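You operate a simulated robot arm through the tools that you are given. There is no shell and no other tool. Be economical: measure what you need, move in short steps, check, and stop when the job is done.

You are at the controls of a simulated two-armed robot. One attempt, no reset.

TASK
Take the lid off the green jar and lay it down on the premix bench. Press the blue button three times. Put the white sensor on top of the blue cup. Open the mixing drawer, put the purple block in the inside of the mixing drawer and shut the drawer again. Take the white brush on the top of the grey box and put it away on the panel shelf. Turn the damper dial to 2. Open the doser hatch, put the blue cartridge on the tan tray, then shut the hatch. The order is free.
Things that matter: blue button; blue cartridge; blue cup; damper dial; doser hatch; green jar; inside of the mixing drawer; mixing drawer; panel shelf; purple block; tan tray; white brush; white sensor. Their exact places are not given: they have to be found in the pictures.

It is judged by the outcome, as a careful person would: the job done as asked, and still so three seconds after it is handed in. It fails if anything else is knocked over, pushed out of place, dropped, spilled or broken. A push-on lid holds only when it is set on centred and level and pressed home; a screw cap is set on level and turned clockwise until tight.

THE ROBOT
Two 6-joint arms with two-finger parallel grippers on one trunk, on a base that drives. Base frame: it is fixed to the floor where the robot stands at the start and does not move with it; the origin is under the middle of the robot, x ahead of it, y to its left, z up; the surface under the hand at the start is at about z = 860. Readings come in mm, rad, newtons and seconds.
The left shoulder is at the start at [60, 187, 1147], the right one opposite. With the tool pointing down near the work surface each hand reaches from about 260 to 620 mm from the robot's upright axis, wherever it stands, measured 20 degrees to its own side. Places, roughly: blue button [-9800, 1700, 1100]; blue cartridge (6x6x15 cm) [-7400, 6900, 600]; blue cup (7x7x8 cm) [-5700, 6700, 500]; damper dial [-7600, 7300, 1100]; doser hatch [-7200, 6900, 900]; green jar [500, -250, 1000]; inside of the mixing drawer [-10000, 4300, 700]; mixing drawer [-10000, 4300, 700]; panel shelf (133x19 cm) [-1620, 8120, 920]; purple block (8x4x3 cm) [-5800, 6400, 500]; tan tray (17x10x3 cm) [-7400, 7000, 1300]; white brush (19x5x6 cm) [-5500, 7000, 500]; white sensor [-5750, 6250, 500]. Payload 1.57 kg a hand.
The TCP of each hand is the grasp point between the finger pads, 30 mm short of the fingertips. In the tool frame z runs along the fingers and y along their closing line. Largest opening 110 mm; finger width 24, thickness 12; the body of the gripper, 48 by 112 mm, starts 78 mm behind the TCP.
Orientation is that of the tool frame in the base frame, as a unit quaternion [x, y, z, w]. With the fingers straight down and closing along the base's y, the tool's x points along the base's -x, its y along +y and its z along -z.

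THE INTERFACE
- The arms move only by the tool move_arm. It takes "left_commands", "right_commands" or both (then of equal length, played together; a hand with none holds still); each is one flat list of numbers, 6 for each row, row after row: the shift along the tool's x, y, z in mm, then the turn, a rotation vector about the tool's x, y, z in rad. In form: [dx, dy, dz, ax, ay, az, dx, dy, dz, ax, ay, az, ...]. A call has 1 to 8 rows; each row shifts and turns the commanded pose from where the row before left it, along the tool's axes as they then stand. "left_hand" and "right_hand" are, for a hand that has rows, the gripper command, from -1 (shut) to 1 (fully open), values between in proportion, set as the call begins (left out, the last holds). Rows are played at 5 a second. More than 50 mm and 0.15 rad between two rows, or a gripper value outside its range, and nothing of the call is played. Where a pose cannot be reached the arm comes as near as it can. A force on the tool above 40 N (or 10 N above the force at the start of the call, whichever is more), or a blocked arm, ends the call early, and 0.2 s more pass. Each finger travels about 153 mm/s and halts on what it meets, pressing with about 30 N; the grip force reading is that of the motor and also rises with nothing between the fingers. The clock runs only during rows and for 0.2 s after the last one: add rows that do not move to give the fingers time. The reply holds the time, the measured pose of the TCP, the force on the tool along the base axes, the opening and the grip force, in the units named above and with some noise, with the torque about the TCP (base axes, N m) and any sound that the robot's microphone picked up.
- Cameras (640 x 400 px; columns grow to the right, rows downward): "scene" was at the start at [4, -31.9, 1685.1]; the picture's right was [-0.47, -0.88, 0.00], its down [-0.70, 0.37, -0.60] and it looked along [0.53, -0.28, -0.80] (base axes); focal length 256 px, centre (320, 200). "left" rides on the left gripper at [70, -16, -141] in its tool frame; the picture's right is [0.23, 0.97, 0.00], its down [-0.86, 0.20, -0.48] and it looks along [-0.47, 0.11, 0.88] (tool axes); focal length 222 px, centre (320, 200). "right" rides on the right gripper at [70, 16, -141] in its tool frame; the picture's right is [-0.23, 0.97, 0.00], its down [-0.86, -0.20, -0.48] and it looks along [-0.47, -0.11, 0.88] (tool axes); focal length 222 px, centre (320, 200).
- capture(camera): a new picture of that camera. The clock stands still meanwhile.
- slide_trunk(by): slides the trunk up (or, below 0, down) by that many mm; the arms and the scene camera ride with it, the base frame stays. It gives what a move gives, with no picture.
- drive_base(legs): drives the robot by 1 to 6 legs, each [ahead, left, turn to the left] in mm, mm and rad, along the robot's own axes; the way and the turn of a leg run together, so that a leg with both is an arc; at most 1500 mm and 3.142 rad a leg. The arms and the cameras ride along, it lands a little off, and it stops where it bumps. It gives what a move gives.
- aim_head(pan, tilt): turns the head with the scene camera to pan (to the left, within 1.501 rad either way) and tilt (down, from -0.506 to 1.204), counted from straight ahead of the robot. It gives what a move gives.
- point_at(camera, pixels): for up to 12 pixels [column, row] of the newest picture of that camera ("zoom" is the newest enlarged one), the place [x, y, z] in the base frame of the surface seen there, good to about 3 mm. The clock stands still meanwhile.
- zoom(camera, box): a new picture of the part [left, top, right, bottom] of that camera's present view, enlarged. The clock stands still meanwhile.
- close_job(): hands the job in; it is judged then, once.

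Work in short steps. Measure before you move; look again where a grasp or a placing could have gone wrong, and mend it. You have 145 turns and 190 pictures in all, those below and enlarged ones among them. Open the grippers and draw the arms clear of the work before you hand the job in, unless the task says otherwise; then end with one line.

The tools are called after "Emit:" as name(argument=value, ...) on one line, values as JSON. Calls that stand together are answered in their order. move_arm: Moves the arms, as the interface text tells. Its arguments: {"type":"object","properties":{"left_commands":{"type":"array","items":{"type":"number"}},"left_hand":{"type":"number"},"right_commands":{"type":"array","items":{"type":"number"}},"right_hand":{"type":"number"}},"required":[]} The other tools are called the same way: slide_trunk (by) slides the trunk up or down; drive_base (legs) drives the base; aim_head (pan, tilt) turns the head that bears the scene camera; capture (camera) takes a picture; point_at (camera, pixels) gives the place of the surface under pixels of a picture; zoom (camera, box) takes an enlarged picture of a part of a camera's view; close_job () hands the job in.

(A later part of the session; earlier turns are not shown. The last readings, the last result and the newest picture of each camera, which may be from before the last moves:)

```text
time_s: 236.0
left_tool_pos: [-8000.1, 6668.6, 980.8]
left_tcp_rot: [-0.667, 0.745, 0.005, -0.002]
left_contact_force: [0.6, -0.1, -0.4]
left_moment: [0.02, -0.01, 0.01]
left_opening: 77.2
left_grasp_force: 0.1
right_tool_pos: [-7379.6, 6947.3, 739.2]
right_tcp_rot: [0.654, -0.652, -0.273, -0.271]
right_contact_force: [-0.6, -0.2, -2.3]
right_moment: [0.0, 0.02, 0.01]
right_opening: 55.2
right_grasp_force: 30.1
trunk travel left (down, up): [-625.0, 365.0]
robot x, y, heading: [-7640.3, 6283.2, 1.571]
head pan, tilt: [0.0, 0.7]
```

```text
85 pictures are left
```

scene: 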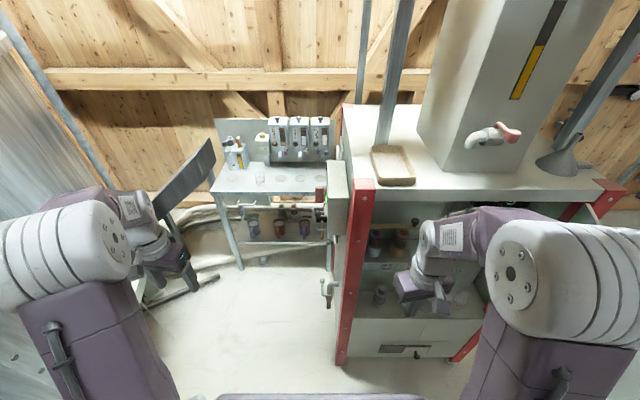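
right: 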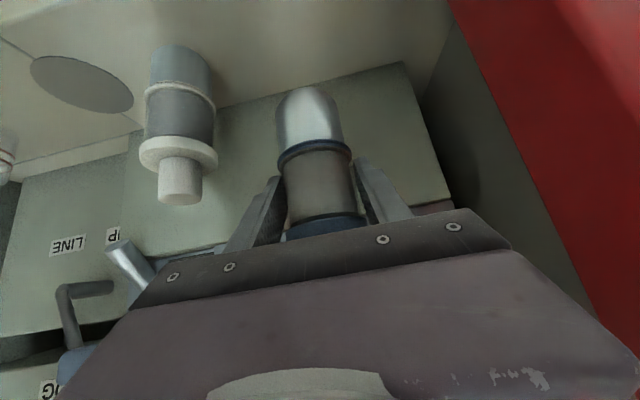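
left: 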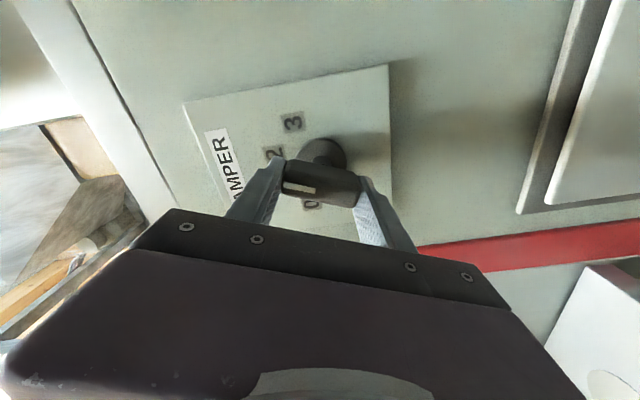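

The cartridge is held. I back the base 65 mm, and draw the arm back 40 mm to clear the cabinet front.

Emit:
drive_base(legs=[[-65, 0, 0]])

Emit:
move_arm(right_commands=[0, 0, -28, 0, 0, 0, 0, 0, -28, 0, 0, 0, 0, 0, -28, 0, 0, 0, 0, 0, 0, 0, 0, 0])

Emit:
capture(camera="scene")

```text
time_s: 237.0
left_tool_pos: [-7999.9, 6602.4, 982.0]
left_tcp_rot: [-0.667, 0.745, 0.004, 0.0]
left_contact_force: [0.1, 0.0, -0.1]
left_moment: [0.01, -0.03, -0.01]
left_opening: 77.2
left_grasp_force: 0.0
right_tool_pos: [-7380.6, 6881.4, 740.7]
right_tcp_rot: [0.654, -0.651, -0.274, -0.271]
right_contact_force: [0.1, 1.1, -2.4]
right_moment: [-0.01, 0.0, -0.01]
right_opening: 55.3
right_grasp_force: 29.5
trunk travel left (down, up): [-625.0, 365.0]
robot x, y, heading: [-7638.3, 6218.3, 1.576]
head pan, tilt: [0.0, 0.7]
```

```text
time_s: 238.0
left_tool_pos: [-8000.1, 6604.0, 983.1]
left_tcp_rot: [-0.667, 0.745, 0.003, -0.001]
left_contact_force: [0.9, -0.3, 0.0]
left_moment: [-0.02, -0.01, -0.02]
left_opening: 76.9
left_grasp_force: 0.1
right_tool_pos: [-7379.4, 6824.3, 798.7]
right_tcp_rot: [0.654, -0.651, -0.273, -0.271]
right_contact_force: [-0.2, -0.2, -2.5]
right_moment: [0.01, -0.02, -0.02]
right_opening: 55.3
right_grasp_force: 29.7
trunk travel left (down, up): [-625.0, 365.0]
robot x, y, heading: [-7635.9, 6216.5, 1.577]
head pan, tilt: [0.0, 0.7]
```

```text
84 pictures are left
```

scene: 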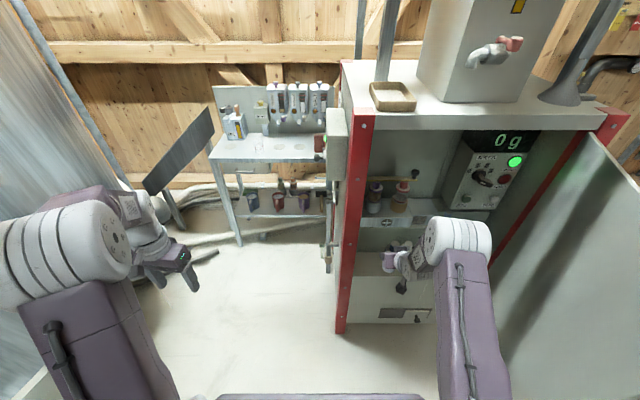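

The cartridge is clear of the cabinet. I measure the tray before raising.

Emit:
zoom(camera="scene", box=[340, 50, 450, 130])

Emit:
point_at(camera="zoom", pixels=[[175, 195], [425, 190], [245, 345], [435, 305], [310, 240], [340, 290], [260, 210], [220, 170], [250, 300], [410, 270], [340, 330]])

```text
5.00 times, centred on (395, 90) of scene
```

zoom: 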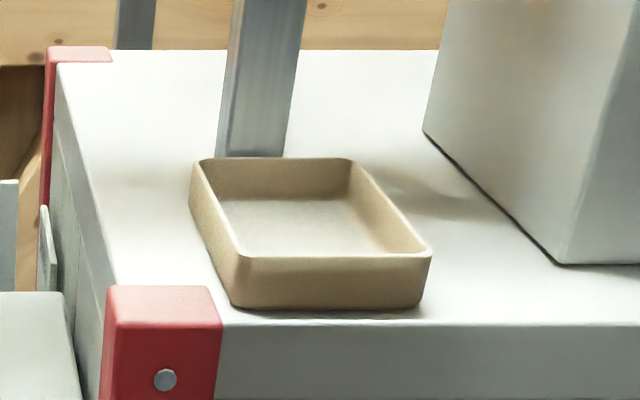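

```text
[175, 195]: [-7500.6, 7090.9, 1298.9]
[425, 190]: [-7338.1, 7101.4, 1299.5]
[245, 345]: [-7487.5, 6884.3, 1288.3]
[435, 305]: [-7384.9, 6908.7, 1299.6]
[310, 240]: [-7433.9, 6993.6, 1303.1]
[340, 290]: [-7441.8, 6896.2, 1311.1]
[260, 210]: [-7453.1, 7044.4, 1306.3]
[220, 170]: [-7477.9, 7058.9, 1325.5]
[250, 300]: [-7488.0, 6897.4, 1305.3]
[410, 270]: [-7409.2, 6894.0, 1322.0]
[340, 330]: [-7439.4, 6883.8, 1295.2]
```

Tray: x −7490…−7390, y 6895…7065, floor 1303, rim 1327. I raise trunk and hand, keeping the cartridge upright.

Emit:
slide_trunk(by=340)

Emit:
move_arm(right_commands=[-29, 10, -29, 0, 0, 0, -29, 10, -29, 0, 0, 0, -29, 10, -29, 0, 0, 0, -29, 10, -29, 0, 0, 0, -29, 10, -29, 0, 0, 0, -32, 11, -32, 0, 0, 0, 0, 0, 0, 0, 0, 0])

Emit:
capture(camera="scene")

Emit:
capture(camera="right")

```text
time_s: 241.3
left_tool_pos: [-8000.1, 6603.7, 1321.4]
left_tcp_rot: [-0.667, 0.745, 0.003, -0.001]
left_contact_force: [-0.4, -0.7, 0.0]
left_moment: [-0.01, 0.01, -0.03]
left_opening: 76.8
left_grasp_force: 0.0
right_tool_pos: [-7379.7, 6824.2, 1138.6]
right_tcp_rot: [0.654, -0.651, -0.274, -0.271]
right_contact_force: [0.8, -0.1, -4.0]
right_moment: [0.01, -0.02, 0.02]
right_opening: 55.1
right_grasp_force: 29.6
trunk travel left (down, up): [-965.0, 25.0]
robot x, y, heading: [-7636.1, 6219.3, 1.572]
head pan, tilt: [0.0, 0.7]
```

```text
time_s: 242.9
left_tool_pos: [-8000.1, 6602.6, 1322.0]
left_tcp_rot: [-0.667, 0.745, 0.004, -0.002]
left_contact_force: [0.5, -0.1, 0.1]
left_moment: [0.01, -0.05, 0.02]
left_opening: 77.2
left_grasp_force: 0.0
right_tool_pos: [-7440.4, 6823.9, 1363.4]
right_tcp_rot: [0.657, -0.647, -0.283, -0.265]
right_contact_force: [-1.0, 0.4, -2.5]
right_moment: [-0.02, 0.03, -0.03]
right_opening: 55.4
right_grasp_force: 30.2
right hand out of reach, approached as far as the arm can: row 5, 6
trunk travel left (down, up): [-965.0, 25.0]
robot x, y, heading: [-7638.1, 6217.8, 1.573]
head pan, tilt: [0.0, 0.7]
```

```text
82 pictures are left
```

scene: 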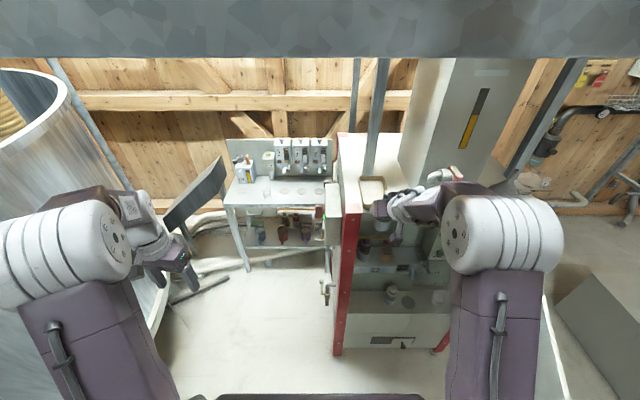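

```text
81 pictures are left
```

right: 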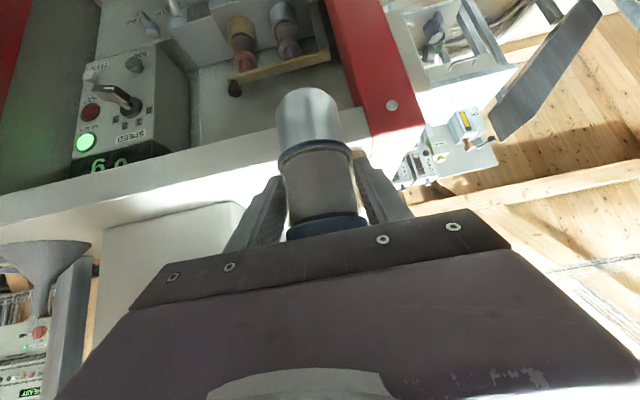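

Height is short by ~45 mm. I check the beam clearance and, moved clear to the west, test whether the arm can go higher when extended.

Emit:
point_at(camera="scene", pixels=[[320, 50], [320, 10], [500, 50]])

Emit:
drive_base(legs=[[0, 230, 0]])

Emit:
move_arm(right_commands=[-10, 0, 35, 0, 0, 0, -35, 0, 10, 0, 0, 0, -40, 0, -10, 0, 0, 0, -30, 0, -30, 0, 0, 0, 0, 0, 0, 0, 0, 0])

```text
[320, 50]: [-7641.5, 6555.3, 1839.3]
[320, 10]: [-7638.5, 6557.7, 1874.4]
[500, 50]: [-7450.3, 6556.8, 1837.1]
```

```text
time_s: 244.7
left_tool_pos: [-8224.9, 6602.1, 1323.2]
left_tcp_rot: [-0.668, 0.744, 0.005, -0.002]
left_contact_force: [-0.5, 0.7, -0.2]
left_moment: [-0.01, 0.02, 0.0]
left_opening: 77.0
left_grasp_force: 0.1
right_tool_pos: [-7665.4, 6822.7, 1361.9]
right_tcp_rot: [0.656, -0.648, -0.283, -0.263]
right_contact_force: [0.9, -0.4, -3.1]
right_moment: [0.02, 0.02, 0.02]
right_opening: 55.3
right_grasp_force: 30.2
trunk travel left (down, up): [-965.0, 25.0]
robot x, y, heading: [-7870.7, 6218.1, 1.574]
head pan, tilt: [0.0, 0.7]
```

```text
time_s: 245.9
left_tool_pos: [-8229.2, 6603.5, 1321.8]
left_tcp_rot: [-0.668, 0.744, 0.003, -0.001]
left_contact_force: [0.6, -0.1, 0.0]
left_moment: [-0.04, -0.03, -0.03]
left_opening: 77.3
left_grasp_force: 0.0
right_tool_pos: [-7647.6, 6892.9, 1427.5]
right_tcp_rot: [0.658, -0.643, -0.291, -0.261]
right_contact_force: [0.2, 0.8, -3.0]
right_moment: [-0.05, 0.02, 0.0]
right_opening: 55.6
right_grasp_force: 29.7
right hand out of reach, approached as far as the arm can: row 3, 4
trunk travel left (down, up): [-965.0, 25.0]
robot x, y, heading: [-7868.2, 6219.2, 1.572]
head pan, tilt: [0.0, 0.7]
```

Extended, the hand reaches z 1427 (cartridge bottom ~1354). Drive east 207 and forward 75 to be above the tray.

Emit:
drive_base(legs=[[0, -207, 0], [70, 0, 0]])

Emit:
capture(camera="right")

Emit:
zoom(camera="scene", box=[310, 130, 490, 260])

```text
time_s: 248.1
left_tool_pos: [-8023.9, 6659.5, 1325.3]
left_tcp_rot: [-0.667, 0.745, 0.007, 0.002]
left_contact_force: [0.0, -1.4, 0.2]
left_moment: [0.14, 0.0, -0.01]
left_opening: 76.9
left_grasp_force: 0.0
right_tool_pos: [-7442.8, 6947.4, 1436.3]
right_tcp_rot: [0.657, -0.642, -0.294, -0.265]
right_contact_force: [0.1, -1.8, -2.3]
right_moment: [0.0, 0.02, -0.04]
right_opening: 55.2
right_grasp_force: 29.8
trunk travel left (down, up): [-965.0, 25.0]
robot x, y, heading: [-7660.3, 6291.3, 1.577]
head pan, tilt: [0.0, 0.7]
```

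```text
80 pictures are left
```

right: 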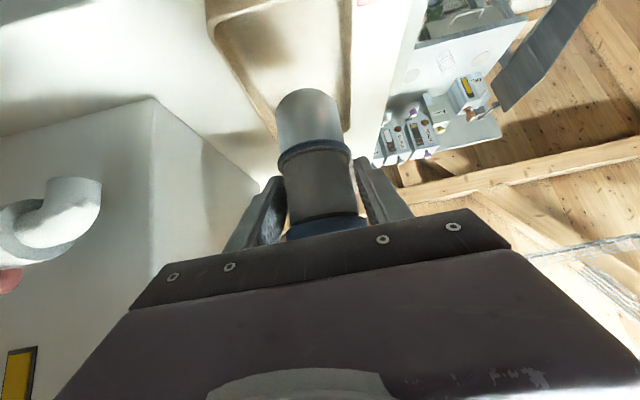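

```text
3.08 times, centred on (400, 195) of scene
```

zoom: 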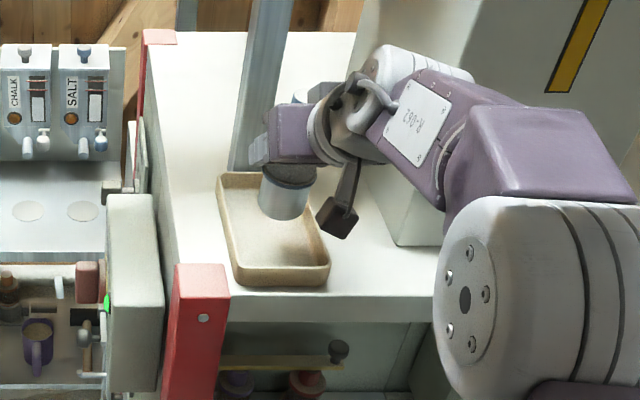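

Over the tray. Lower ~55 mm while going 15 mm forward, watching for contact.

Emit:
move_arm(right_commands=[7, 0, 13, 0, 0, 0, 7, 0, 13, 0, 0, 0, 7, 0, 13, 0, 0, 0, 5, 0, 9, 0, 0, 0, 0, 0, 0, 0, 0, 0])

Emit:
zoom(camera="scene", box=[340, 150, 450, 240])

```text
time_s: 249.3
left_tool_pos: [-8023.0, 6669.8, 1323.5]
left_tcp_rot: [-0.667, 0.745, 0.004, 0.0]
left_contact_force: [-0.3, -1.2, 0.0]
left_moment: [0.05, 0.01, 0.01]
left_opening: 77.1
left_grasp_force: 0.0
right_tool_pos: [-7442.8, 6977.6, 1379.2]
right_tcp_rot: [0.657, -0.642, -0.293, -0.264]
right_contact_force: [0.0, 2.4, 6.7]
right_moment: [0.17, -0.15, 0.03]
right_opening: 55.5
right_grasp_force: 30.5
trunk travel left (down, up): [-965.0, 25.0]
robot x, y, heading: [-7661.9, 6286.0, 1.575]
head pan, tilt: [0.0, 0.7]
```

```text
4.44 times, centred on (395, 195) of scene
```

zoom: 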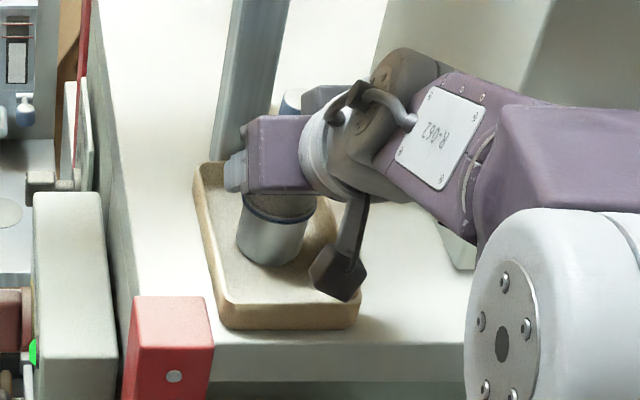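

Contact (~7 N). A last 2 mm, then open and back off.

Emit:
move_arm(right_commands=[1.5, 0, 1.5, 0, 0, 0, 0, 0, 0, 0, 0, 0])

Emit:
move_arm(right_commands=[0, 0, 0, 0, 0, 0, 0, 0, 0, 0, 0, 0, 0, 0, 0, 0, 0, 0, 0, 0, -20, 0, 0, 0, 0, 0, -30, 0, 0, 0, 0, 0, 0, 0, 0, 0], right_hand=0.6)

Emit:
capture(camera="right")

Emit:
zoom(camera="scene", box=[330, 130, 460, 240])

```text
time_s: 249.9
left_tool_pos: [-8022.9, 6668.8, 1322.8]
left_tcp_rot: [-0.668, 0.744, 0.004, 0.001]
left_contact_force: [0.4, 0.8, -0.7]
left_moment: [-0.01, 0.0, -0.03]
left_opening: 76.9
left_grasp_force: 0.2
right_tool_pos: [-7442.7, 6976.6, 1379.4]
right_tcp_rot: [0.657, -0.642, -0.292, -0.266]
right_contact_force: [3.0, 4.0, 22.8]
right_moment: [0.15, -0.51, 0.1]
right_opening: 55.0
right_grasp_force: 29.8
trunk travel left (down, up): [-965.0, 25.0]
robot x, y, heading: [-7660.7, 6287.9, 1.572]
head pan, tilt: [0.0, 0.7]
```

```text
time_s: 251.3
left_tool_pos: [-8023.0, 6671.4, 1322.8]
left_tcp_rot: [-0.668, 0.744, 0.004, -0.001]
left_contact_force: [0.6, 0.2, -0.1]
left_moment: [-0.02, 0.0, -0.03]
left_opening: 76.8
left_grasp_force: 0.1
right_tool_pos: [-7439.8, 6941.0, 1409.6]
right_tcp_rot: [0.659, -0.642, -0.292, -0.262]
right_contact_force: [0.1, 0.2, -0.4]
right_moment: [-0.01, -0.05, -0.01]
right_opening: 88.0
right_grasp_force: 0.1
trunk travel left (down, up): [-965.0, 25.0]
robot x, y, heading: [-7661.0, 6285.5, 1.573]
head pan, tilt: [0.0, 0.7]
```

```text
77 pictures are left
```

right: 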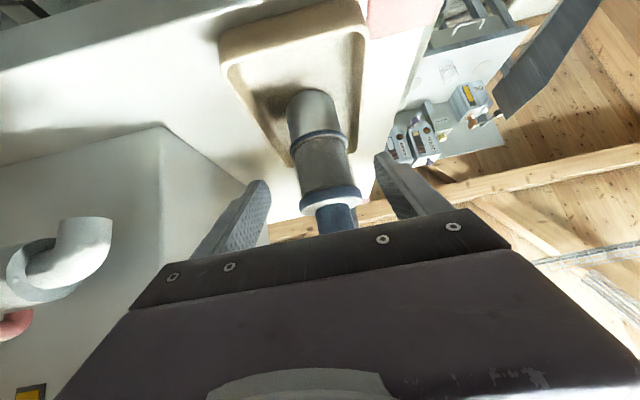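

```text
3.64 times, centred on (395, 185) of scene
```

zoom: 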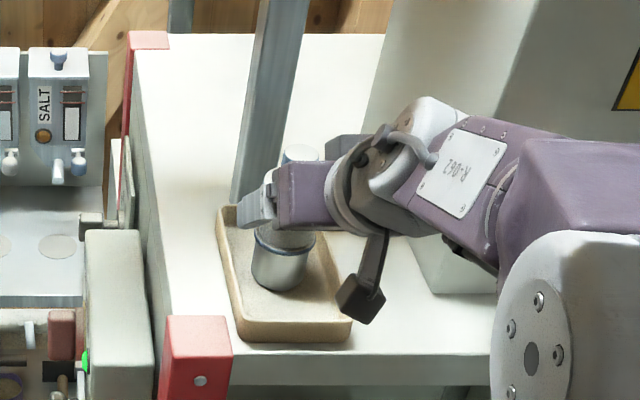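

The cartridge stands upright in the tray. I drive back, retract and un-pitch the right hand, then lower the trunk.

Emit:
drive_base(legs=[[-70, 0, 0]])

Emit:
move_arm(right_commands=[33, 0, -36, 0, 0, 0, 33, 0, -36, 0, 0, 0, 33, 0, -36, 0, 0.1, 0, 0, 0, 0, 0, 0.14, 0, 0, 0, 0, 0, 0.14, 0, 0, 0, 0, 0, 0.14, 0, 30, 0, 0, 0, 0.14, 0, 40, 0, 0, 0, 0.14, 0], right_hand=-1)

Emit:
slide_trunk(by=-190)

Emit:
capture(camera="scene")

```text
time_s: 252.3
left_tool_pos: [-8021.3, 6615.7, 1318.1]
left_tcp_rot: [-0.668, 0.744, 0.0, -0.005]
left_contact_force: [0.3, 1.0, 0.3]
left_moment: [-0.12, 0.0, -0.01]
left_opening: 76.9
left_grasp_force: 0.1
right_tool_pos: [-7438.8, 6887.0, 1402.6]
right_tcp_rot: [0.659, -0.645, -0.287, -0.258]
right_contact_force: [0.5, 0.1, -1.5]
right_moment: [-0.03, -0.01, -0.03]
right_opening: 87.8
right_grasp_force: 0.1
trunk travel left (down, up): [-965.0, 25.0]
robot x, y, heading: [-7655.5, 6219.2, 1.577]
head pan, tilt: [0.0, 0.7]
```

```text
time_s: 254.1
left_tool_pos: [-8021.8, 6601.4, 1322.6]
left_tcp_rot: [-0.668, 0.744, 0.005, 0.0]
left_contact_force: [-0.4, -0.1, -0.4]
left_moment: [0.0, -0.04, 0.03]
left_opening: 77.2
left_grasp_force: 0.1
right_tool_pos: [-7391.4, 6619.3, 1319.8]
right_tcp_rot: [0.721, -0.685, -0.105, 0.012]
right_contact_force: [0.2, -1.0, -0.6]
right_moment: [0.03, 0.0, 0.05]
right_opening: 0.0
right_grasp_force: 21.3
right hand out of reach, approached as far as the arm can: row 5, 6, 7, 8
trunk travel left (down, up): [-965.0, 25.0]
robot x, y, heading: [-7654.1, 6216.2, 1.574]
head pan, tilt: [0.0, 0.7]
```

```text
time_s: 256.2
left_tool_pos: [-8022.2, 6603.6, 1131.5]
left_tcp_rot: [-0.668, 0.744, 0.004, 0.0]
left_contact_force: [-0.3, -0.5, 0.0]
left_moment: [0.02, -0.01, 0.0]
left_opening: 77.1
left_grasp_force: 0.1
right_tool_pos: [-7390.8, 6621.5, 1130.5]
right_tcp_rot: [0.722, -0.684, -0.106, 0.01]
right_contact_force: [-0.8, 0.4, 0.4]
right_moment: [-0.03, 0.0, 0.0]
right_opening: 0.0
right_grasp_force: 21.9
trunk travel left (down, up): [-775.0, 215.0]
robot x, y, heading: [-7657.9, 6219.0, 1.578]
head pan, tilt: [0.0, 0.7]
```

```text
75 pictures are left
```

scene: 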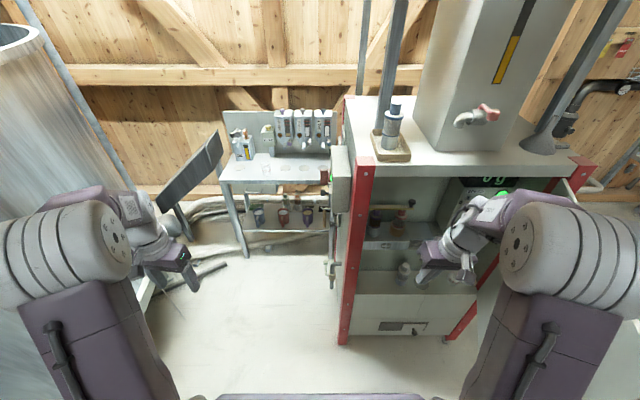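

The cartridge is upright on the tray. I retract the right hand 100 mm and turn to face east, to swing the door shut from outside.

Emit:
move_arm(right_commands=[40, 0, 0, 0, 0, 0, 40, 0, 0, 0, 0, 0, 25, 0, 0, 0, 0, 0])

Emit:
drive_base(legs=[[0, 0, -1.578]])

Emit:
capture(camera="scene")

```text
time_s: 257.0
left_tool_pos: [-8022.6, 6602.4, 1131.6]
left_tcp_rot: [-0.668, 0.745, 0.004, -0.001]
left_contact_force: [-0.6, -0.2, 0.0]
left_moment: [0.02, 0.0, -0.01]
left_opening: 76.7
left_grasp_force: 0.1
right_tool_pos: [-7388.3, 6517.6, 1116.6]
right_tcp_rot: [0.722, -0.684, -0.105, 0.011]
right_contact_force: [-0.5, -0.2, 0.1]
right_moment: [0.02, -0.02, 0.0]
right_opening: 0.1
right_grasp_force: 21.1
trunk travel left (down, up): [-775.0, 215.0]
robot x, y, heading: [-7657.1, 6217.2, 1.574]
head pan, tilt: [0.0, 0.7]
```

```text
time_s: 261.3
left_tool_pos: [-7270.8, 6575.3, 1131.8]
left_tcp_rot: [0.062, 0.998, 0.003, 0.003]
left_contact_force: [-0.1, 0.3, 0.5]
left_moment: [0.04, 0.02, -0.01]
left_opening: 77.3
left_grasp_force: 0.1
right_tool_pos: [-7364.9, 5942.3, 1115.5]
right_tcp_rot: [-0.019, 0.994, 0.082, 0.067]
right_contact_force: [-0.2, -1.1, -0.1]
right_moment: [-0.01, -0.03, -0.02]
right_opening: 0.3
right_grasp_force: 21.3
trunk travel left (down, up): [-775.0, 215.0]
robot x, y, heading: [-7662.6, 6218.6, -0.015]
head pan, tilt: [0.0, 0.7]
```

```text
74 pictures are left
```

scene: 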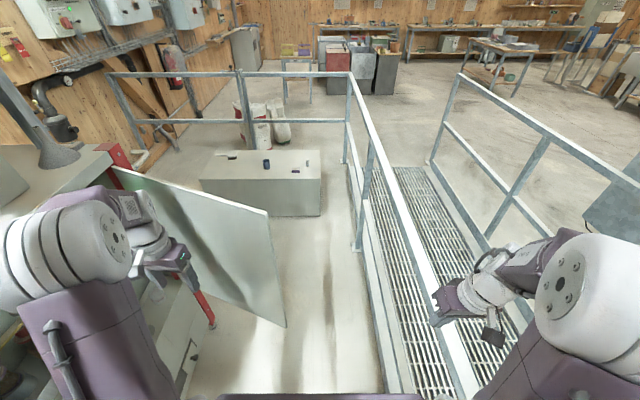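

I measure the door edge and straighten the right hand, moving it east first.

Emit:
point_at(camera="scene", pixels=[[265, 215], [283, 322], [200, 200], [150, 180], [270, 260]])

Emit:
move_arm(right_commands=[0, 0, 0, 0.15, 0, 0, 0, 0, 0, 0, 0.13, 0, -45, 10, 0, 0, 0, 0, -45, 10, 0, 0, 0, 0, -45, 10, 0, 0, 0, 0, -45, 20, 0, 0, 0, 0, -45, 20, 0, 0, 0, 0, -25, 30, 0, 0, 0, 0])

Emit:
capture(camera="scene")

```text
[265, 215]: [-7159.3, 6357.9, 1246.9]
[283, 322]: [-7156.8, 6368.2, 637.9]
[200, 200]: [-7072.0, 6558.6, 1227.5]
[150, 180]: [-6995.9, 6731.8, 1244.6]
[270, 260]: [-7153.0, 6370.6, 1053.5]
```

```text
time_s: 263.1
left_tool_pos: [-7271.8, 6575.2, 1131.4]
left_tcp_rot: [0.061, 0.998, 0.003, 0.002]
left_contact_force: [0.3, -0.8, 1.2]
left_moment: [-0.02, 0.01, 0.02]
left_opening: 76.9
left_grasp_force: 0.1
right_tool_pos: [-7173.4, 6042.9, 1061.9]
right_tcp_rot: [-0.018, 0.994, 0.079, 0.071]
right_contact_force: [-0.7, 0.3, 0.1]
right_moment: [-0.01, -0.01, 0.0]
right_opening: 0.0
right_grasp_force: 21.6
right hand out of reach, approached as far as the arm can: row 1, 2, 3, 4, 5, 6, 7, 8
trunk travel left (down, up): [-775.0, 215.0]
robot x, y, heading: [-7658.0, 6217.4, -0.006]
head pan, tilt: [0.0, 0.7]
```

```text
73 pictures are left
```

scene: 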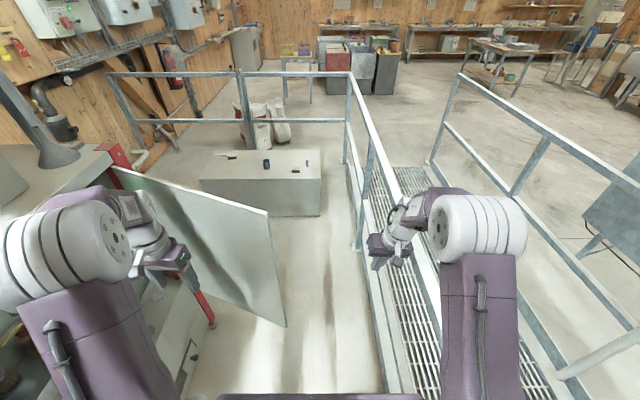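

The door edge is at (−7157,6360). Move further east, then north to its outer side.

Emit:
move_arm(right_commands=[-48, 0, 0, 0, 0, 0, -48, 0, 0, 0, 0, 0, -20, 40, 0, 0, 0, 0, 0, 48, 0, 0, 0, 0, 0, 48, 0, 0, 0, 0, 0, 48, 10, 0, 0, 0, 0, 40, 10, 0, 0, 0])

Emit:
capture(camera="scene")

```text
time_s: 264.7
left_tool_pos: [-7271.0, 6575.0, 1131.6]
left_tcp_rot: [0.061, 0.998, 0.004, 0.002]
left_contact_force: [-0.4, 0.3, -0.1]
left_moment: [-0.04, -0.01, -0.02]
left_opening: 77.0
left_grasp_force: 0.0
right_tool_pos: [-7123.9, 6135.9, 1047.7]
right_tcp_rot: [-0.029, 0.991, 0.099, 0.081]
right_contact_force: [1.0, -0.3, -0.7]
right_moment: [0.0, 0.01, -0.01]
right_opening: 0.0
right_grasp_force: 21.0
right hand out of reach, approached as far as the arm can: row 1, 2, 3, 4, 5, 6, 7
trunk travel left (down, up): [-775.0, 215.0]
robot x, y, heading: [-7659.6, 6222.6, -0.01]
head pan, tilt: [0.0, 0.7]
```

```text
72 pictures are left
```

scene: 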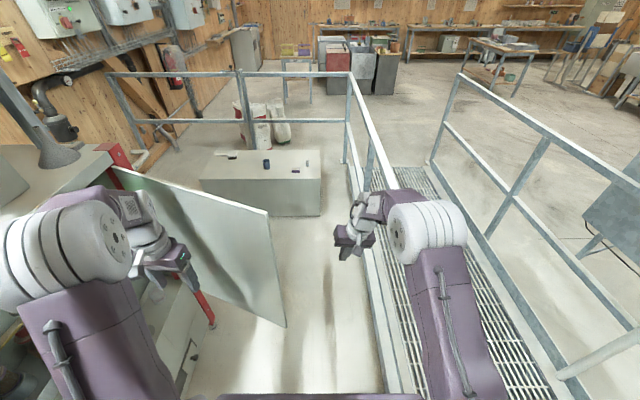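

Reach is limited, so I drive forward 65 mm to get the hand beyond the door edge, then swing the base left.

Emit:
drive_base(legs=[[65, 0, 0.01], [0, 0, 0.45]])

Emit:
capture(camera="scene")

```text
time_s: 267.0
left_tool_pos: [-7406.5, 6710.5, 1131.4]
left_tcp_rot: [-0.17, 0.985, 0.004, 0.001]
left_contact_force: [0.1, -0.1, 0.7]
left_moment: [0.0, 0.04, 0.03]
left_opening: 76.9
left_grasp_force: 0.0
right_tool_pos: [-7079.2, 6383.9, 1047.0]
right_tcp_rot: [-0.256, 0.958, 0.116, 0.055]
right_contact_force: [0.4, 0.2, 0.4]
right_moment: [-0.01, 0.04, 0.0]
right_opening: 0.1
right_grasp_force: 21.9
trunk travel left (down, up): [-775.0, 215.0]
robot x, y, heading: [-7593.9, 6218.2, 0.449]
head pan, tilt: [0.0, 0.7]
```

```text
71 pictures are left
```

scene: 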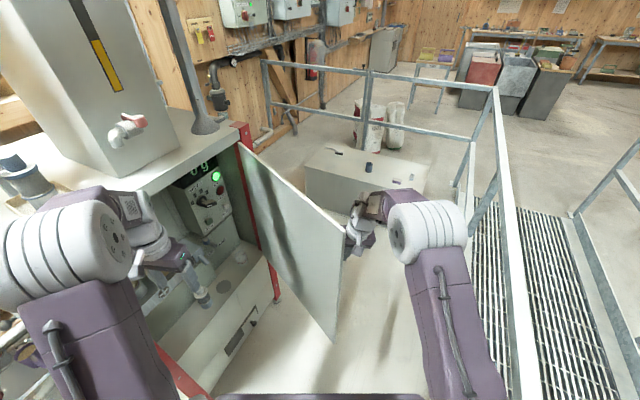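

The hand is on the door's outer side. Continue turning left to push it shut.

Emit:
drive_base(legs=[[0, 0, 0.35]])

Emit:
drive_base(legs=[[0, 0, 0.3]])

Emit:
capture(camera="scene")

```text
time_s: 268.4
left_tool_pos: [-7587.4, 6744.6, 1132.0]
left_tcp_rot: [-0.338, 0.941, 0.004, 0.0]
left_contact_force: [-0.6, -0.3, 0.2]
left_moment: [0.01, 0.01, 0.01]
left_opening: 77.1
left_grasp_force: 0.1
right_tool_pos: [-7166.7, 6550.6, 1046.1]
right_tcp_rot: [-0.418, 0.899, 0.124, 0.035]
right_contact_force: [-0.4, -0.8, -0.3]
right_moment: [0.02, 0.03, 0.02]
right_opening: 0.1
right_grasp_force: 21.1
trunk travel left (down, up): [-775.0, 215.0]
robot x, y, heading: [-7595.9, 6217.5, 0.803]
head pan, tilt: [0.0, 0.7]
```

```text
time_s: 269.8
left_tool_pos: [-7742.7, 6725.2, 1131.5]
left_tcp_rot: [-0.475, 0.88, 0.004, 0.0]
left_contact_force: [0.7, 0.1, 0.0]
left_moment: [0.03, 0.01, -0.01]
left_opening: 77.2
left_grasp_force: 0.2
right_tool_pos: [-7285.7, 6662.7, 1047.0]
right_tcp_rot: [-0.548, 0.827, 0.127, 0.016]
right_contact_force: [0.0, 0.3, 0.2]
right_moment: [-0.03, -0.01, 0.01]
right_opening: 0.0
right_grasp_force: 21.2
trunk travel left (down, up): [-775.0, 215.0]
robot x, y, heading: [-7597.6, 6215.3, 1.098]
head pan, tilt: [0.0, 0.7]
```

```text
70 pictures are left
```

scene: 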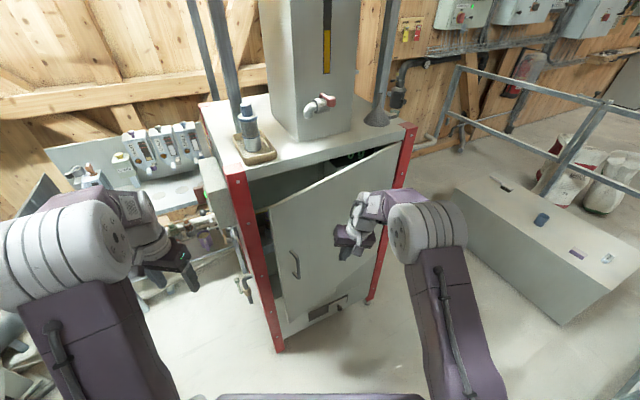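

Nearly there; push north with the base.

Emit:
drive_base(legs=[[89, 46, 0], [45, 23, 0]])

Emit:
capture(camera="scene")

```text
time_s: 271.5
left_tool_pos: [-7746.9, 6867.6, 1135.5]
left_tcp_rot: [-0.475, 0.88, 0.008, 0.001]
left_contact_force: [0.9, -0.6, 0.9]
left_moment: [0.11, 0.0, 0.03]
left_opening: 76.8
left_grasp_force: 0.1
right_tool_pos: [-7286.0, 6806.5, 1050.0]
right_tcp_rot: [-0.548, 0.826, 0.129, 0.017]
right_contact_force: [1.0, -0.9, -0.4]
right_moment: [0.05, 0.0, -0.04]
right_opening: 0.1
right_grasp_force: 21.1
trunk travel left (down, up): [-775.0, 215.0]
robot x, y, heading: [-7596.8, 6367.4, 1.106]
head pan, tilt: [0.0, 0.7]
```

```text
69 pictures are left
```

scene: 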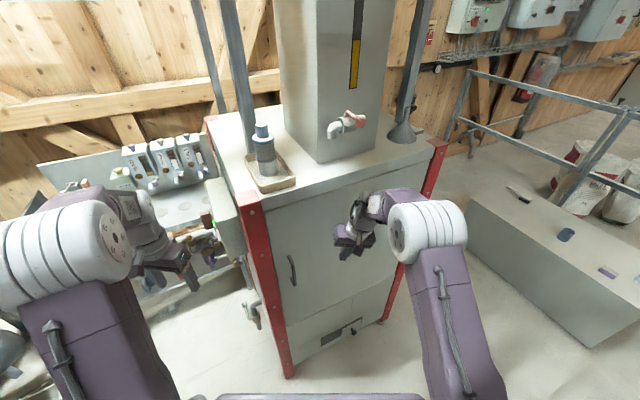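

The door looks almost shut; measure its plane.

Emit:
zoom(camera="scene", box=[230, 180, 330, 300])

Emit:
point_at(camera="scene", pixels=[[275, 230], [272, 300], [310, 220], [330, 290], [420, 180], [262, 230]])

```text
3.33 times, centred on (280, 240) of scene
```

zoom: 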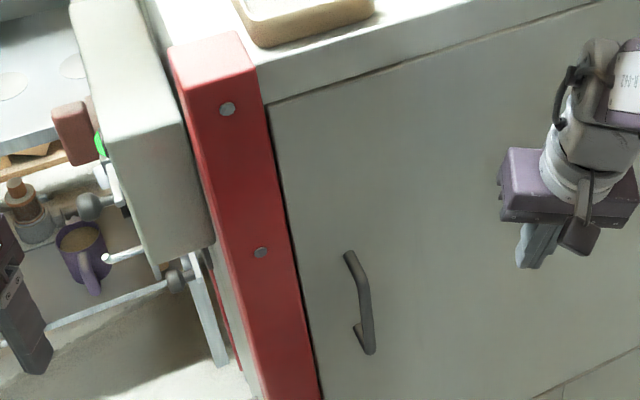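

```text
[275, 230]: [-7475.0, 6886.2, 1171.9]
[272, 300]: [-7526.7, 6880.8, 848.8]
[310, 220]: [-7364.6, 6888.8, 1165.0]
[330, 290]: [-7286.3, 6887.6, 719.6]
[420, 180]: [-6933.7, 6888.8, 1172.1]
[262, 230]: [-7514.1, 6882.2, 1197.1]
```

The hatch is shut (door plane y≈6887). Next I back off, face east and drive along the strip towards the grey box.

Emit:
drive_base(legs=[[-107, -54, 0], [0, 0, -1.106], [900, 60, 0]])

Emit:
aim_head(pan=0, tilt=0.65)

Emit:
capture(camera="scene")

```text
time_s: 279.9
left_tool_pos: [-6301.4, 6663.7, 1131.5]
left_tcp_rot: [0.057, 0.998, 0.002, 0.002]
left_contact_force: [0.1, -0.1, 0.7]
left_moment: [0.0, 0.05, 0.01]
left_opening: 77.0
left_grasp_force: 0.0
right_tool_pos: [-6151.3, 6224.8, 1046.6]
right_tcp_rot: [-0.033, 0.991, 0.1, 0.08]
right_contact_force: [-0.1, 0.8, -0.2]
right_moment: [0.03, -0.01, 0.0]
right_opening: 0.1
right_grasp_force: 21.4
trunk travel left (down, up): [-775.0, 215.0]
robot x, y, heading: [-6686.8, 6302.8, -0.001]
head pan, tilt: [0.0, 0.7]
```

```text
time_s: 280.6
left_tool_pos: [-6300.7, 6663.8, 1132.2]
left_tcp_rot: [0.057, 0.998, 0.003, 0.002]
left_contact_force: [-0.3, -0.3, -0.4]
left_moment: [0.0, 0.02, 0.0]
left_opening: 77.0
left_grasp_force: 0.1
right_tool_pos: [-6151.4, 6225.8, 1046.4]
right_tcp_rot: [-0.034, 0.991, 0.099, 0.079]
right_contact_force: [0.1, 0.0, -0.1]
right_moment: [-0.03, 0.05, -0.02]
right_opening: 0.0
right_grasp_force: 21.8
trunk travel left (down, up): [-775.0, 215.0]
robot x, y, heading: [-6689.2, 6301.3, -0.001]
head pan, tilt: [0.0, 0.649]
```

```text
67 pictures are left
```

scene: 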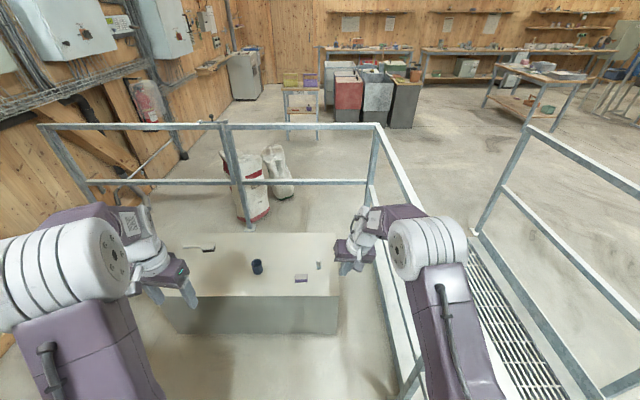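

All four objects are on the box: brush (198,248), cup (257,267), block (301,278), sensor (319,265). Zoom and measure.

Emit:
zoom(camera="scene", box=[160, 220, 350, 340])

Emit:
point_at(camera="zoom", pixels=[[75, 90], [110, 95], [170, 93], [325, 140], [328, 170], [475, 192], [475, 205], [535, 142], [537, 160], [40, 255], [595, 258], [400, 60]])

```text
3.33 times, centred on (255, 280) of scene
```

zoom: 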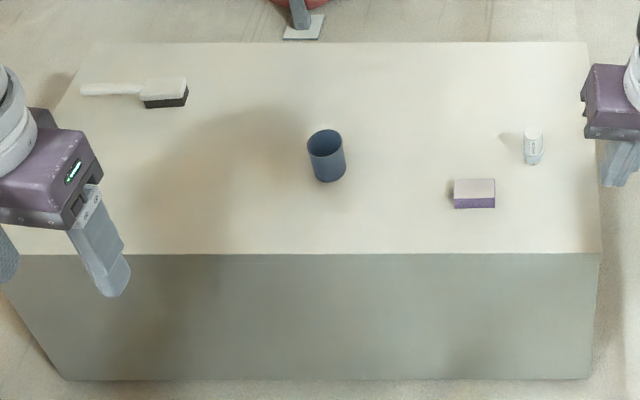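

```text
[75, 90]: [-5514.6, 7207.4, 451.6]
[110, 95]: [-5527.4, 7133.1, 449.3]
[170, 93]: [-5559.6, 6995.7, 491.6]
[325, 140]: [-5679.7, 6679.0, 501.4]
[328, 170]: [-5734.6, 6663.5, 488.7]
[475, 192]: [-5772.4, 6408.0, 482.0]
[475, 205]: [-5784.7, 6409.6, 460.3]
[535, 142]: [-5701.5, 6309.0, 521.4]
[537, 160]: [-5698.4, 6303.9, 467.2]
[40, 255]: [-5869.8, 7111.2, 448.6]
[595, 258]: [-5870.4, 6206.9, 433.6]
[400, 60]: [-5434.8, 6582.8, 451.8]
```

I drive to about (−6190,6480), lower the trunk 380 and look closely at cup and sensor.

Emit:
drive_base(legs=[[497, 175, 0]])

Emit:
slide_trunk(by=-380)

Emit:
aim_head(pan=0, tilt=0.9)

Emit:
capture(camera="scene")

Emit:
zoom(camera="scene", box=[160, 60, 480, 260])

```text
time_s: 283.6
left_tool_pos: [-5804.4, 6835.3, 1132.3]
left_tcp_rot: [0.058, 0.998, 0.004, 0.004]
left_contact_force: [0.8, -0.1, 0.1]
left_moment: [0.01, -0.02, 0.01]
left_opening: 77.0
left_grasp_force: 0.0
right_tool_pos: [-5653.6, 6397.9, 1046.8]
right_tcp_rot: [-0.033, 0.991, 0.1, 0.079]
right_contact_force: [-0.1, -0.6, -0.3]
right_moment: [0.0, -0.02, 0.02]
right_opening: 0.0
right_grasp_force: 21.6
trunk travel left (down, up): [-775.0, 215.0]
robot x, y, heading: [-6191.2, 6475.5, -0.003]
head pan, tilt: [0.0, 0.649]
```

```text
time_s: 287.3
left_tool_pos: [-5803.0, 6835.9, 752.2]
left_tcp_rot: [0.058, 0.998, 0.004, 0.002]
left_contact_force: [0.3, 0.2, -0.8]
left_moment: [0.03, 0.03, 0.01]
left_opening: 77.1
left_grasp_force: 0.1
right_tool_pos: [-5653.6, 6398.1, 667.3]
right_tcp_rot: [-0.032, 0.991, 0.099, 0.081]
right_contact_force: [0.0, 1.0, -0.3]
right_moment: [0.03, -0.04, 0.0]
right_opening: 0.0
right_grasp_force: 21.6
trunk travel left (down, up): [-395.0, 595.0]
robot x, y, heading: [-6187.9, 6478.7, -0.005]
head pan, tilt: [0.0, 0.649]
```

```text
time_s: 288.1
left_tool_pos: [-5801.5, 6836.2, 750.6]
left_tcp_rot: [0.06, 0.998, 0.003, 0.003]
left_contact_force: [-0.3, 0.5, 0.4]
left_moment: [-0.01, 0.01, -0.01]
left_opening: 77.3
left_grasp_force: 0.1
right_tool_pos: [-5653.5, 6398.3, 668.0]
right_tcp_rot: [-0.032, 0.991, 0.099, 0.08]
right_contact_force: [0.3, 0.5, -0.3]
right_moment: [0.0, -0.01, 0.03]
right_opening: 0.0
right_grasp_force: 21.3
trunk travel left (down, up): [-395.0, 595.0]
robot x, y, heading: [-6191.4, 6477.3, -0.003]
head pan, tilt: [0.0, 0.901]
```

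```text
65 pictures are left
```

scene: 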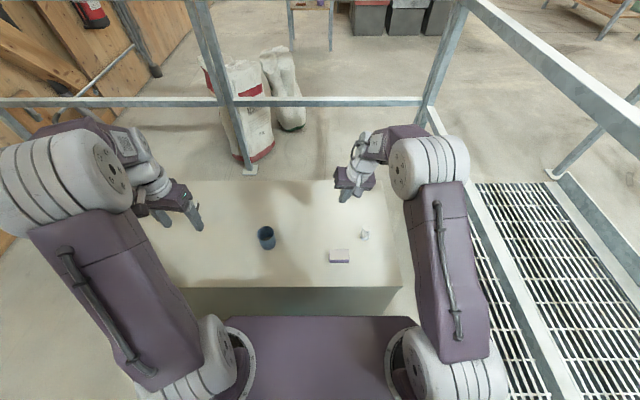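

```text
2.00 times, centred on (320, 160) of scene
```

zoom: 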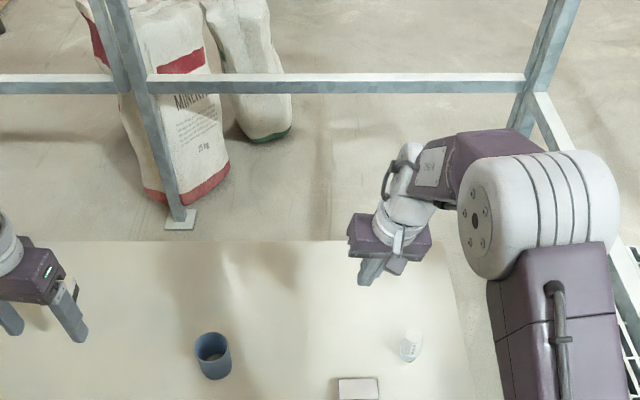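

Emit:
zoom(camera="scene", box=[245, 210, 385, 275])

Emit:
point_at(camera="zoom", pixels=[[95, 105], [75, 100], [118, 100], [95, 85], [100, 125], [95, 160], [545, 110], [547, 90], [540, 130], [430, 190], [395, 205], [475, 205]])

Emit:
capture(camera="right")

```text
4.57 times, centred on (315, 242) of scene
```

zoom: 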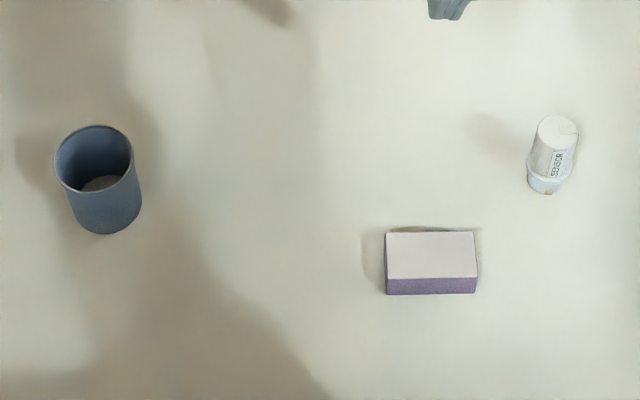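

```text
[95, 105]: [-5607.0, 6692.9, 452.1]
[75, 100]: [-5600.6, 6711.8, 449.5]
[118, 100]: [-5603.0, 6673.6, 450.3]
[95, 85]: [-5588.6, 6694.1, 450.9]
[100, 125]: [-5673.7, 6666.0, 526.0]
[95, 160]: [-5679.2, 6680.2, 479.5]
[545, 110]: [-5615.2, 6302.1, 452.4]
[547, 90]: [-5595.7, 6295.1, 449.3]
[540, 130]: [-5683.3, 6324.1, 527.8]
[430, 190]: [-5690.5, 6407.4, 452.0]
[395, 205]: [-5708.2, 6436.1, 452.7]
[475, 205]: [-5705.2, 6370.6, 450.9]
```

```text
62 pictures are left
```

right: 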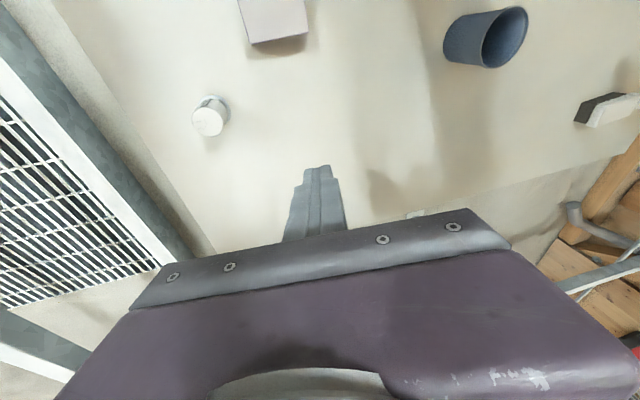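

The cup is open at the top, so the size of the sensor matters. Zoom in on both from the right camera.

Emit:
zoom(camera="right", box=[180, 80, 250, 150])

Emit:
point_at(camera="zoom", pixels=[[250, 230], [200, 225], [330, 225], [265, 270], [265, 180], [300, 110], [330, 90], [390, 130], [240, 130], [375, 190]])

Emit:
zoom(camera="right", box=[430, 0, 540, 80])

Emit:
point_at(camera="zoom", pixels=[[430, 100], [540, 60], [330, 310], [520, 240], [390, 200], [100, 250]])

```text
5.71 times, centred on (215, 115) of right
```

zoom: 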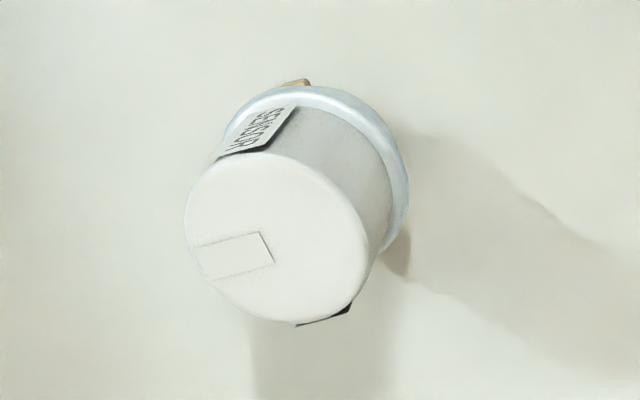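

```text
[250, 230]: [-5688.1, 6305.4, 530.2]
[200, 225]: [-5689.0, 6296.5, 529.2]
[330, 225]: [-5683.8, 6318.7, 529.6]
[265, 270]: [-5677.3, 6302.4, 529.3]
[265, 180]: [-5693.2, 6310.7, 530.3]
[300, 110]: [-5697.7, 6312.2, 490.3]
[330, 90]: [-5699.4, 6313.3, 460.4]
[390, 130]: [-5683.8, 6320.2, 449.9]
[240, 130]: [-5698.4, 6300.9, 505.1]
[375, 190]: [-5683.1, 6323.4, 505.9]
```

```text
5.00 times, centred on (485, 40) of right
```

zoom: 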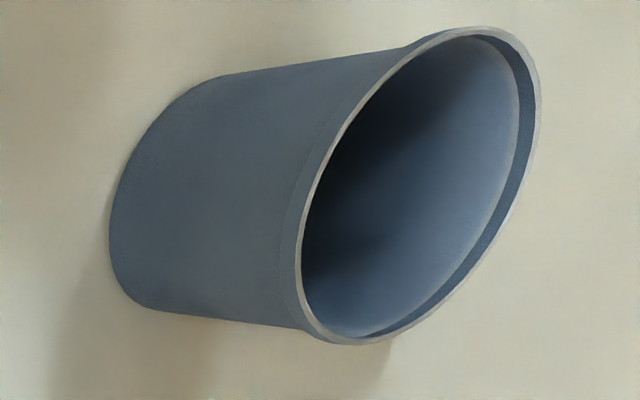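

```text
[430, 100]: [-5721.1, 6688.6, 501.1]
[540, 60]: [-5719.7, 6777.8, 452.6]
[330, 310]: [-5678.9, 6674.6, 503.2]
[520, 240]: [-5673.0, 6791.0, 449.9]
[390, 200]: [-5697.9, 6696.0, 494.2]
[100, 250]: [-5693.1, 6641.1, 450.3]
```

The sensor (32 mm thick, 80 tall) would drop into the 60 mm opening, so I'll lay it across the rim. First bring the right hand above the sensor and straighten it.

Emit:
move_arm(right_commands=[30, -40, 0, 0, 0, 0, 10, -45, 0, 0, 0, 0, 0, 0, 0, 0.1, 0, 0, 0, 0, 0, 0.1, 0, 0, 0, 0, 0, 0, 0.075, 0, 0, 0, 0, 0, 0.075, 0, 0, 0, 0, 0, 0, 0.08], right_hand=0.2)

Emit:
capture(camera="right")

```text
time_s: 289.6
left_tool_pos: [-5802.9, 6835.7, 752.3]
left_tcp_rot: [0.058, 0.998, 0.004, 0.003]
left_contact_force: [0.4, -0.8, -0.4]
left_moment: [0.03, -0.02, 0.04]
left_opening: 76.8
left_grasp_force: 0.0
right_tool_pos: [-5730.2, 6309.7, 610.7]
right_tcp_rot: [0.007, 0.997, 0.076, 0.016]
right_contact_force: [-0.1, -0.4, 0.4]
right_moment: [-0.02, -0.02, 0.0]
right_opening: 66.0
right_grasp_force: 0.1
right hand out of reach, approached as far as the arm can: row 3, 4, 5, 6, 7
trunk travel left (down, up): [-395.0, 595.0]
robot x, y, heading: [-6188.2, 6478.7, -0.0]
head pan, tilt: [0.0, 0.901]
```

```text
59 pictures are left
```

right: 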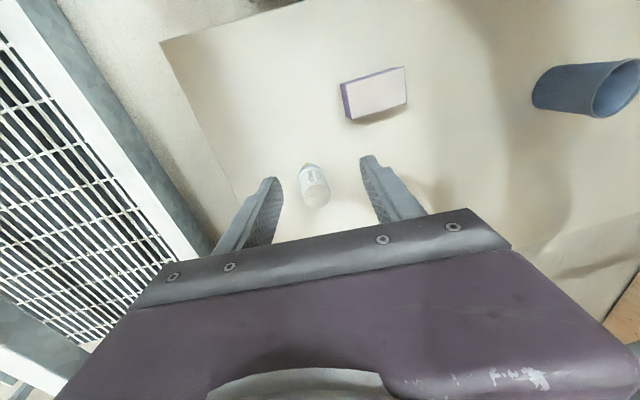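

A roll tilt of 0.15 remains (arm near a joint limit). I try to remove it in a more central, higher pose.

Emit:
move_arm(right_commands=[30, 40, -40, 0, 0, 0, 20, 40, -40, 0, 0, 0, 0, 0, 0, 0.05, 0, 0, 0, 0, 0, 0.05, 0, 0, 0, 0, 0, 0.05, 0, 0])

```text
refused: row 1 steps farther than a row can; nothing moved
```

Emit:
move_arm(right_commands=[20, 30, -30, 0, 0, 0, 20, 30, -30, 0, 0, 0, 10, 20, -20, 0, 0, 0, 0, 0, 0, 0.05, 0, 0, 0, 0, 0, 0.05, 0, 0, 0, 0, 0, 0.05, 0, 0])

```text
time_s: 291.1
left_tool_pos: [-5802.4, 6836.6, 751.2]
left_tcp_rot: [0.058, 0.998, 0.003, 0.003]
left_contact_force: [0.1, 0.7, 0.6]
left_moment: [-0.01, 0.01, 0.02]
left_opening: 76.6
left_grasp_force: 0.0
right_tool_pos: [-5791.0, 6357.6, 657.6]
right_tcp_rot: [0.005, 0.997, 0.072, 0.013]
right_contact_force: [-0.6, -0.7, -0.4]
right_moment: [0.0, 0.0, -0.04]
right_opening: 66.0
right_grasp_force: 0.0
right hand out of reach, approached as far as the arm can: row 1, 2, 3, 4, 6
trunk travel left (down, up): [-395.0, 595.0]
robot x, y, heading: [-6190.2, 6475.6, -0.001]
head pan, tilt: [0.0, 0.901]
```

Emit:
move_arm(right_commands=[0, 0, 0, 0, 0, -0.15, 0, 0, 0, 0, 0, -0.15, 0, 0, 0, 0.05, 0, 0, 0, 0, 0, 0.05, 0, 0, 0, 0, 0, 0.05, 0, 0])

```text
time_s: 292.2
left_tool_pos: [-5803.3, 6835.7, 751.4]
left_tcp_rot: [0.058, 0.998, 0.003, 0.003]
left_contact_force: [1.2, -0.5, 0.3]
left_moment: [0.0, 0.0, 0.0]
left_opening: 76.9
left_grasp_force: 0.1
right_tool_pos: [-5791.7, 6358.5, 656.6]
right_tcp_rot: [-0.145, 0.987, 0.069, 0.023]
right_contact_force: [0.4, -0.3, 0.4]
right_moment: [-0.01, -0.03, 0.03]
right_opening: 65.9
right_grasp_force: 0.0
right hand out of reach, approached as far as the arm can: row 4
trunk travel left (down, up): [-395.0, 595.0]
robot x, y, heading: [-6193.0, 6475.8, -0.003]
head pan, tilt: [0.0, 0.901]
```

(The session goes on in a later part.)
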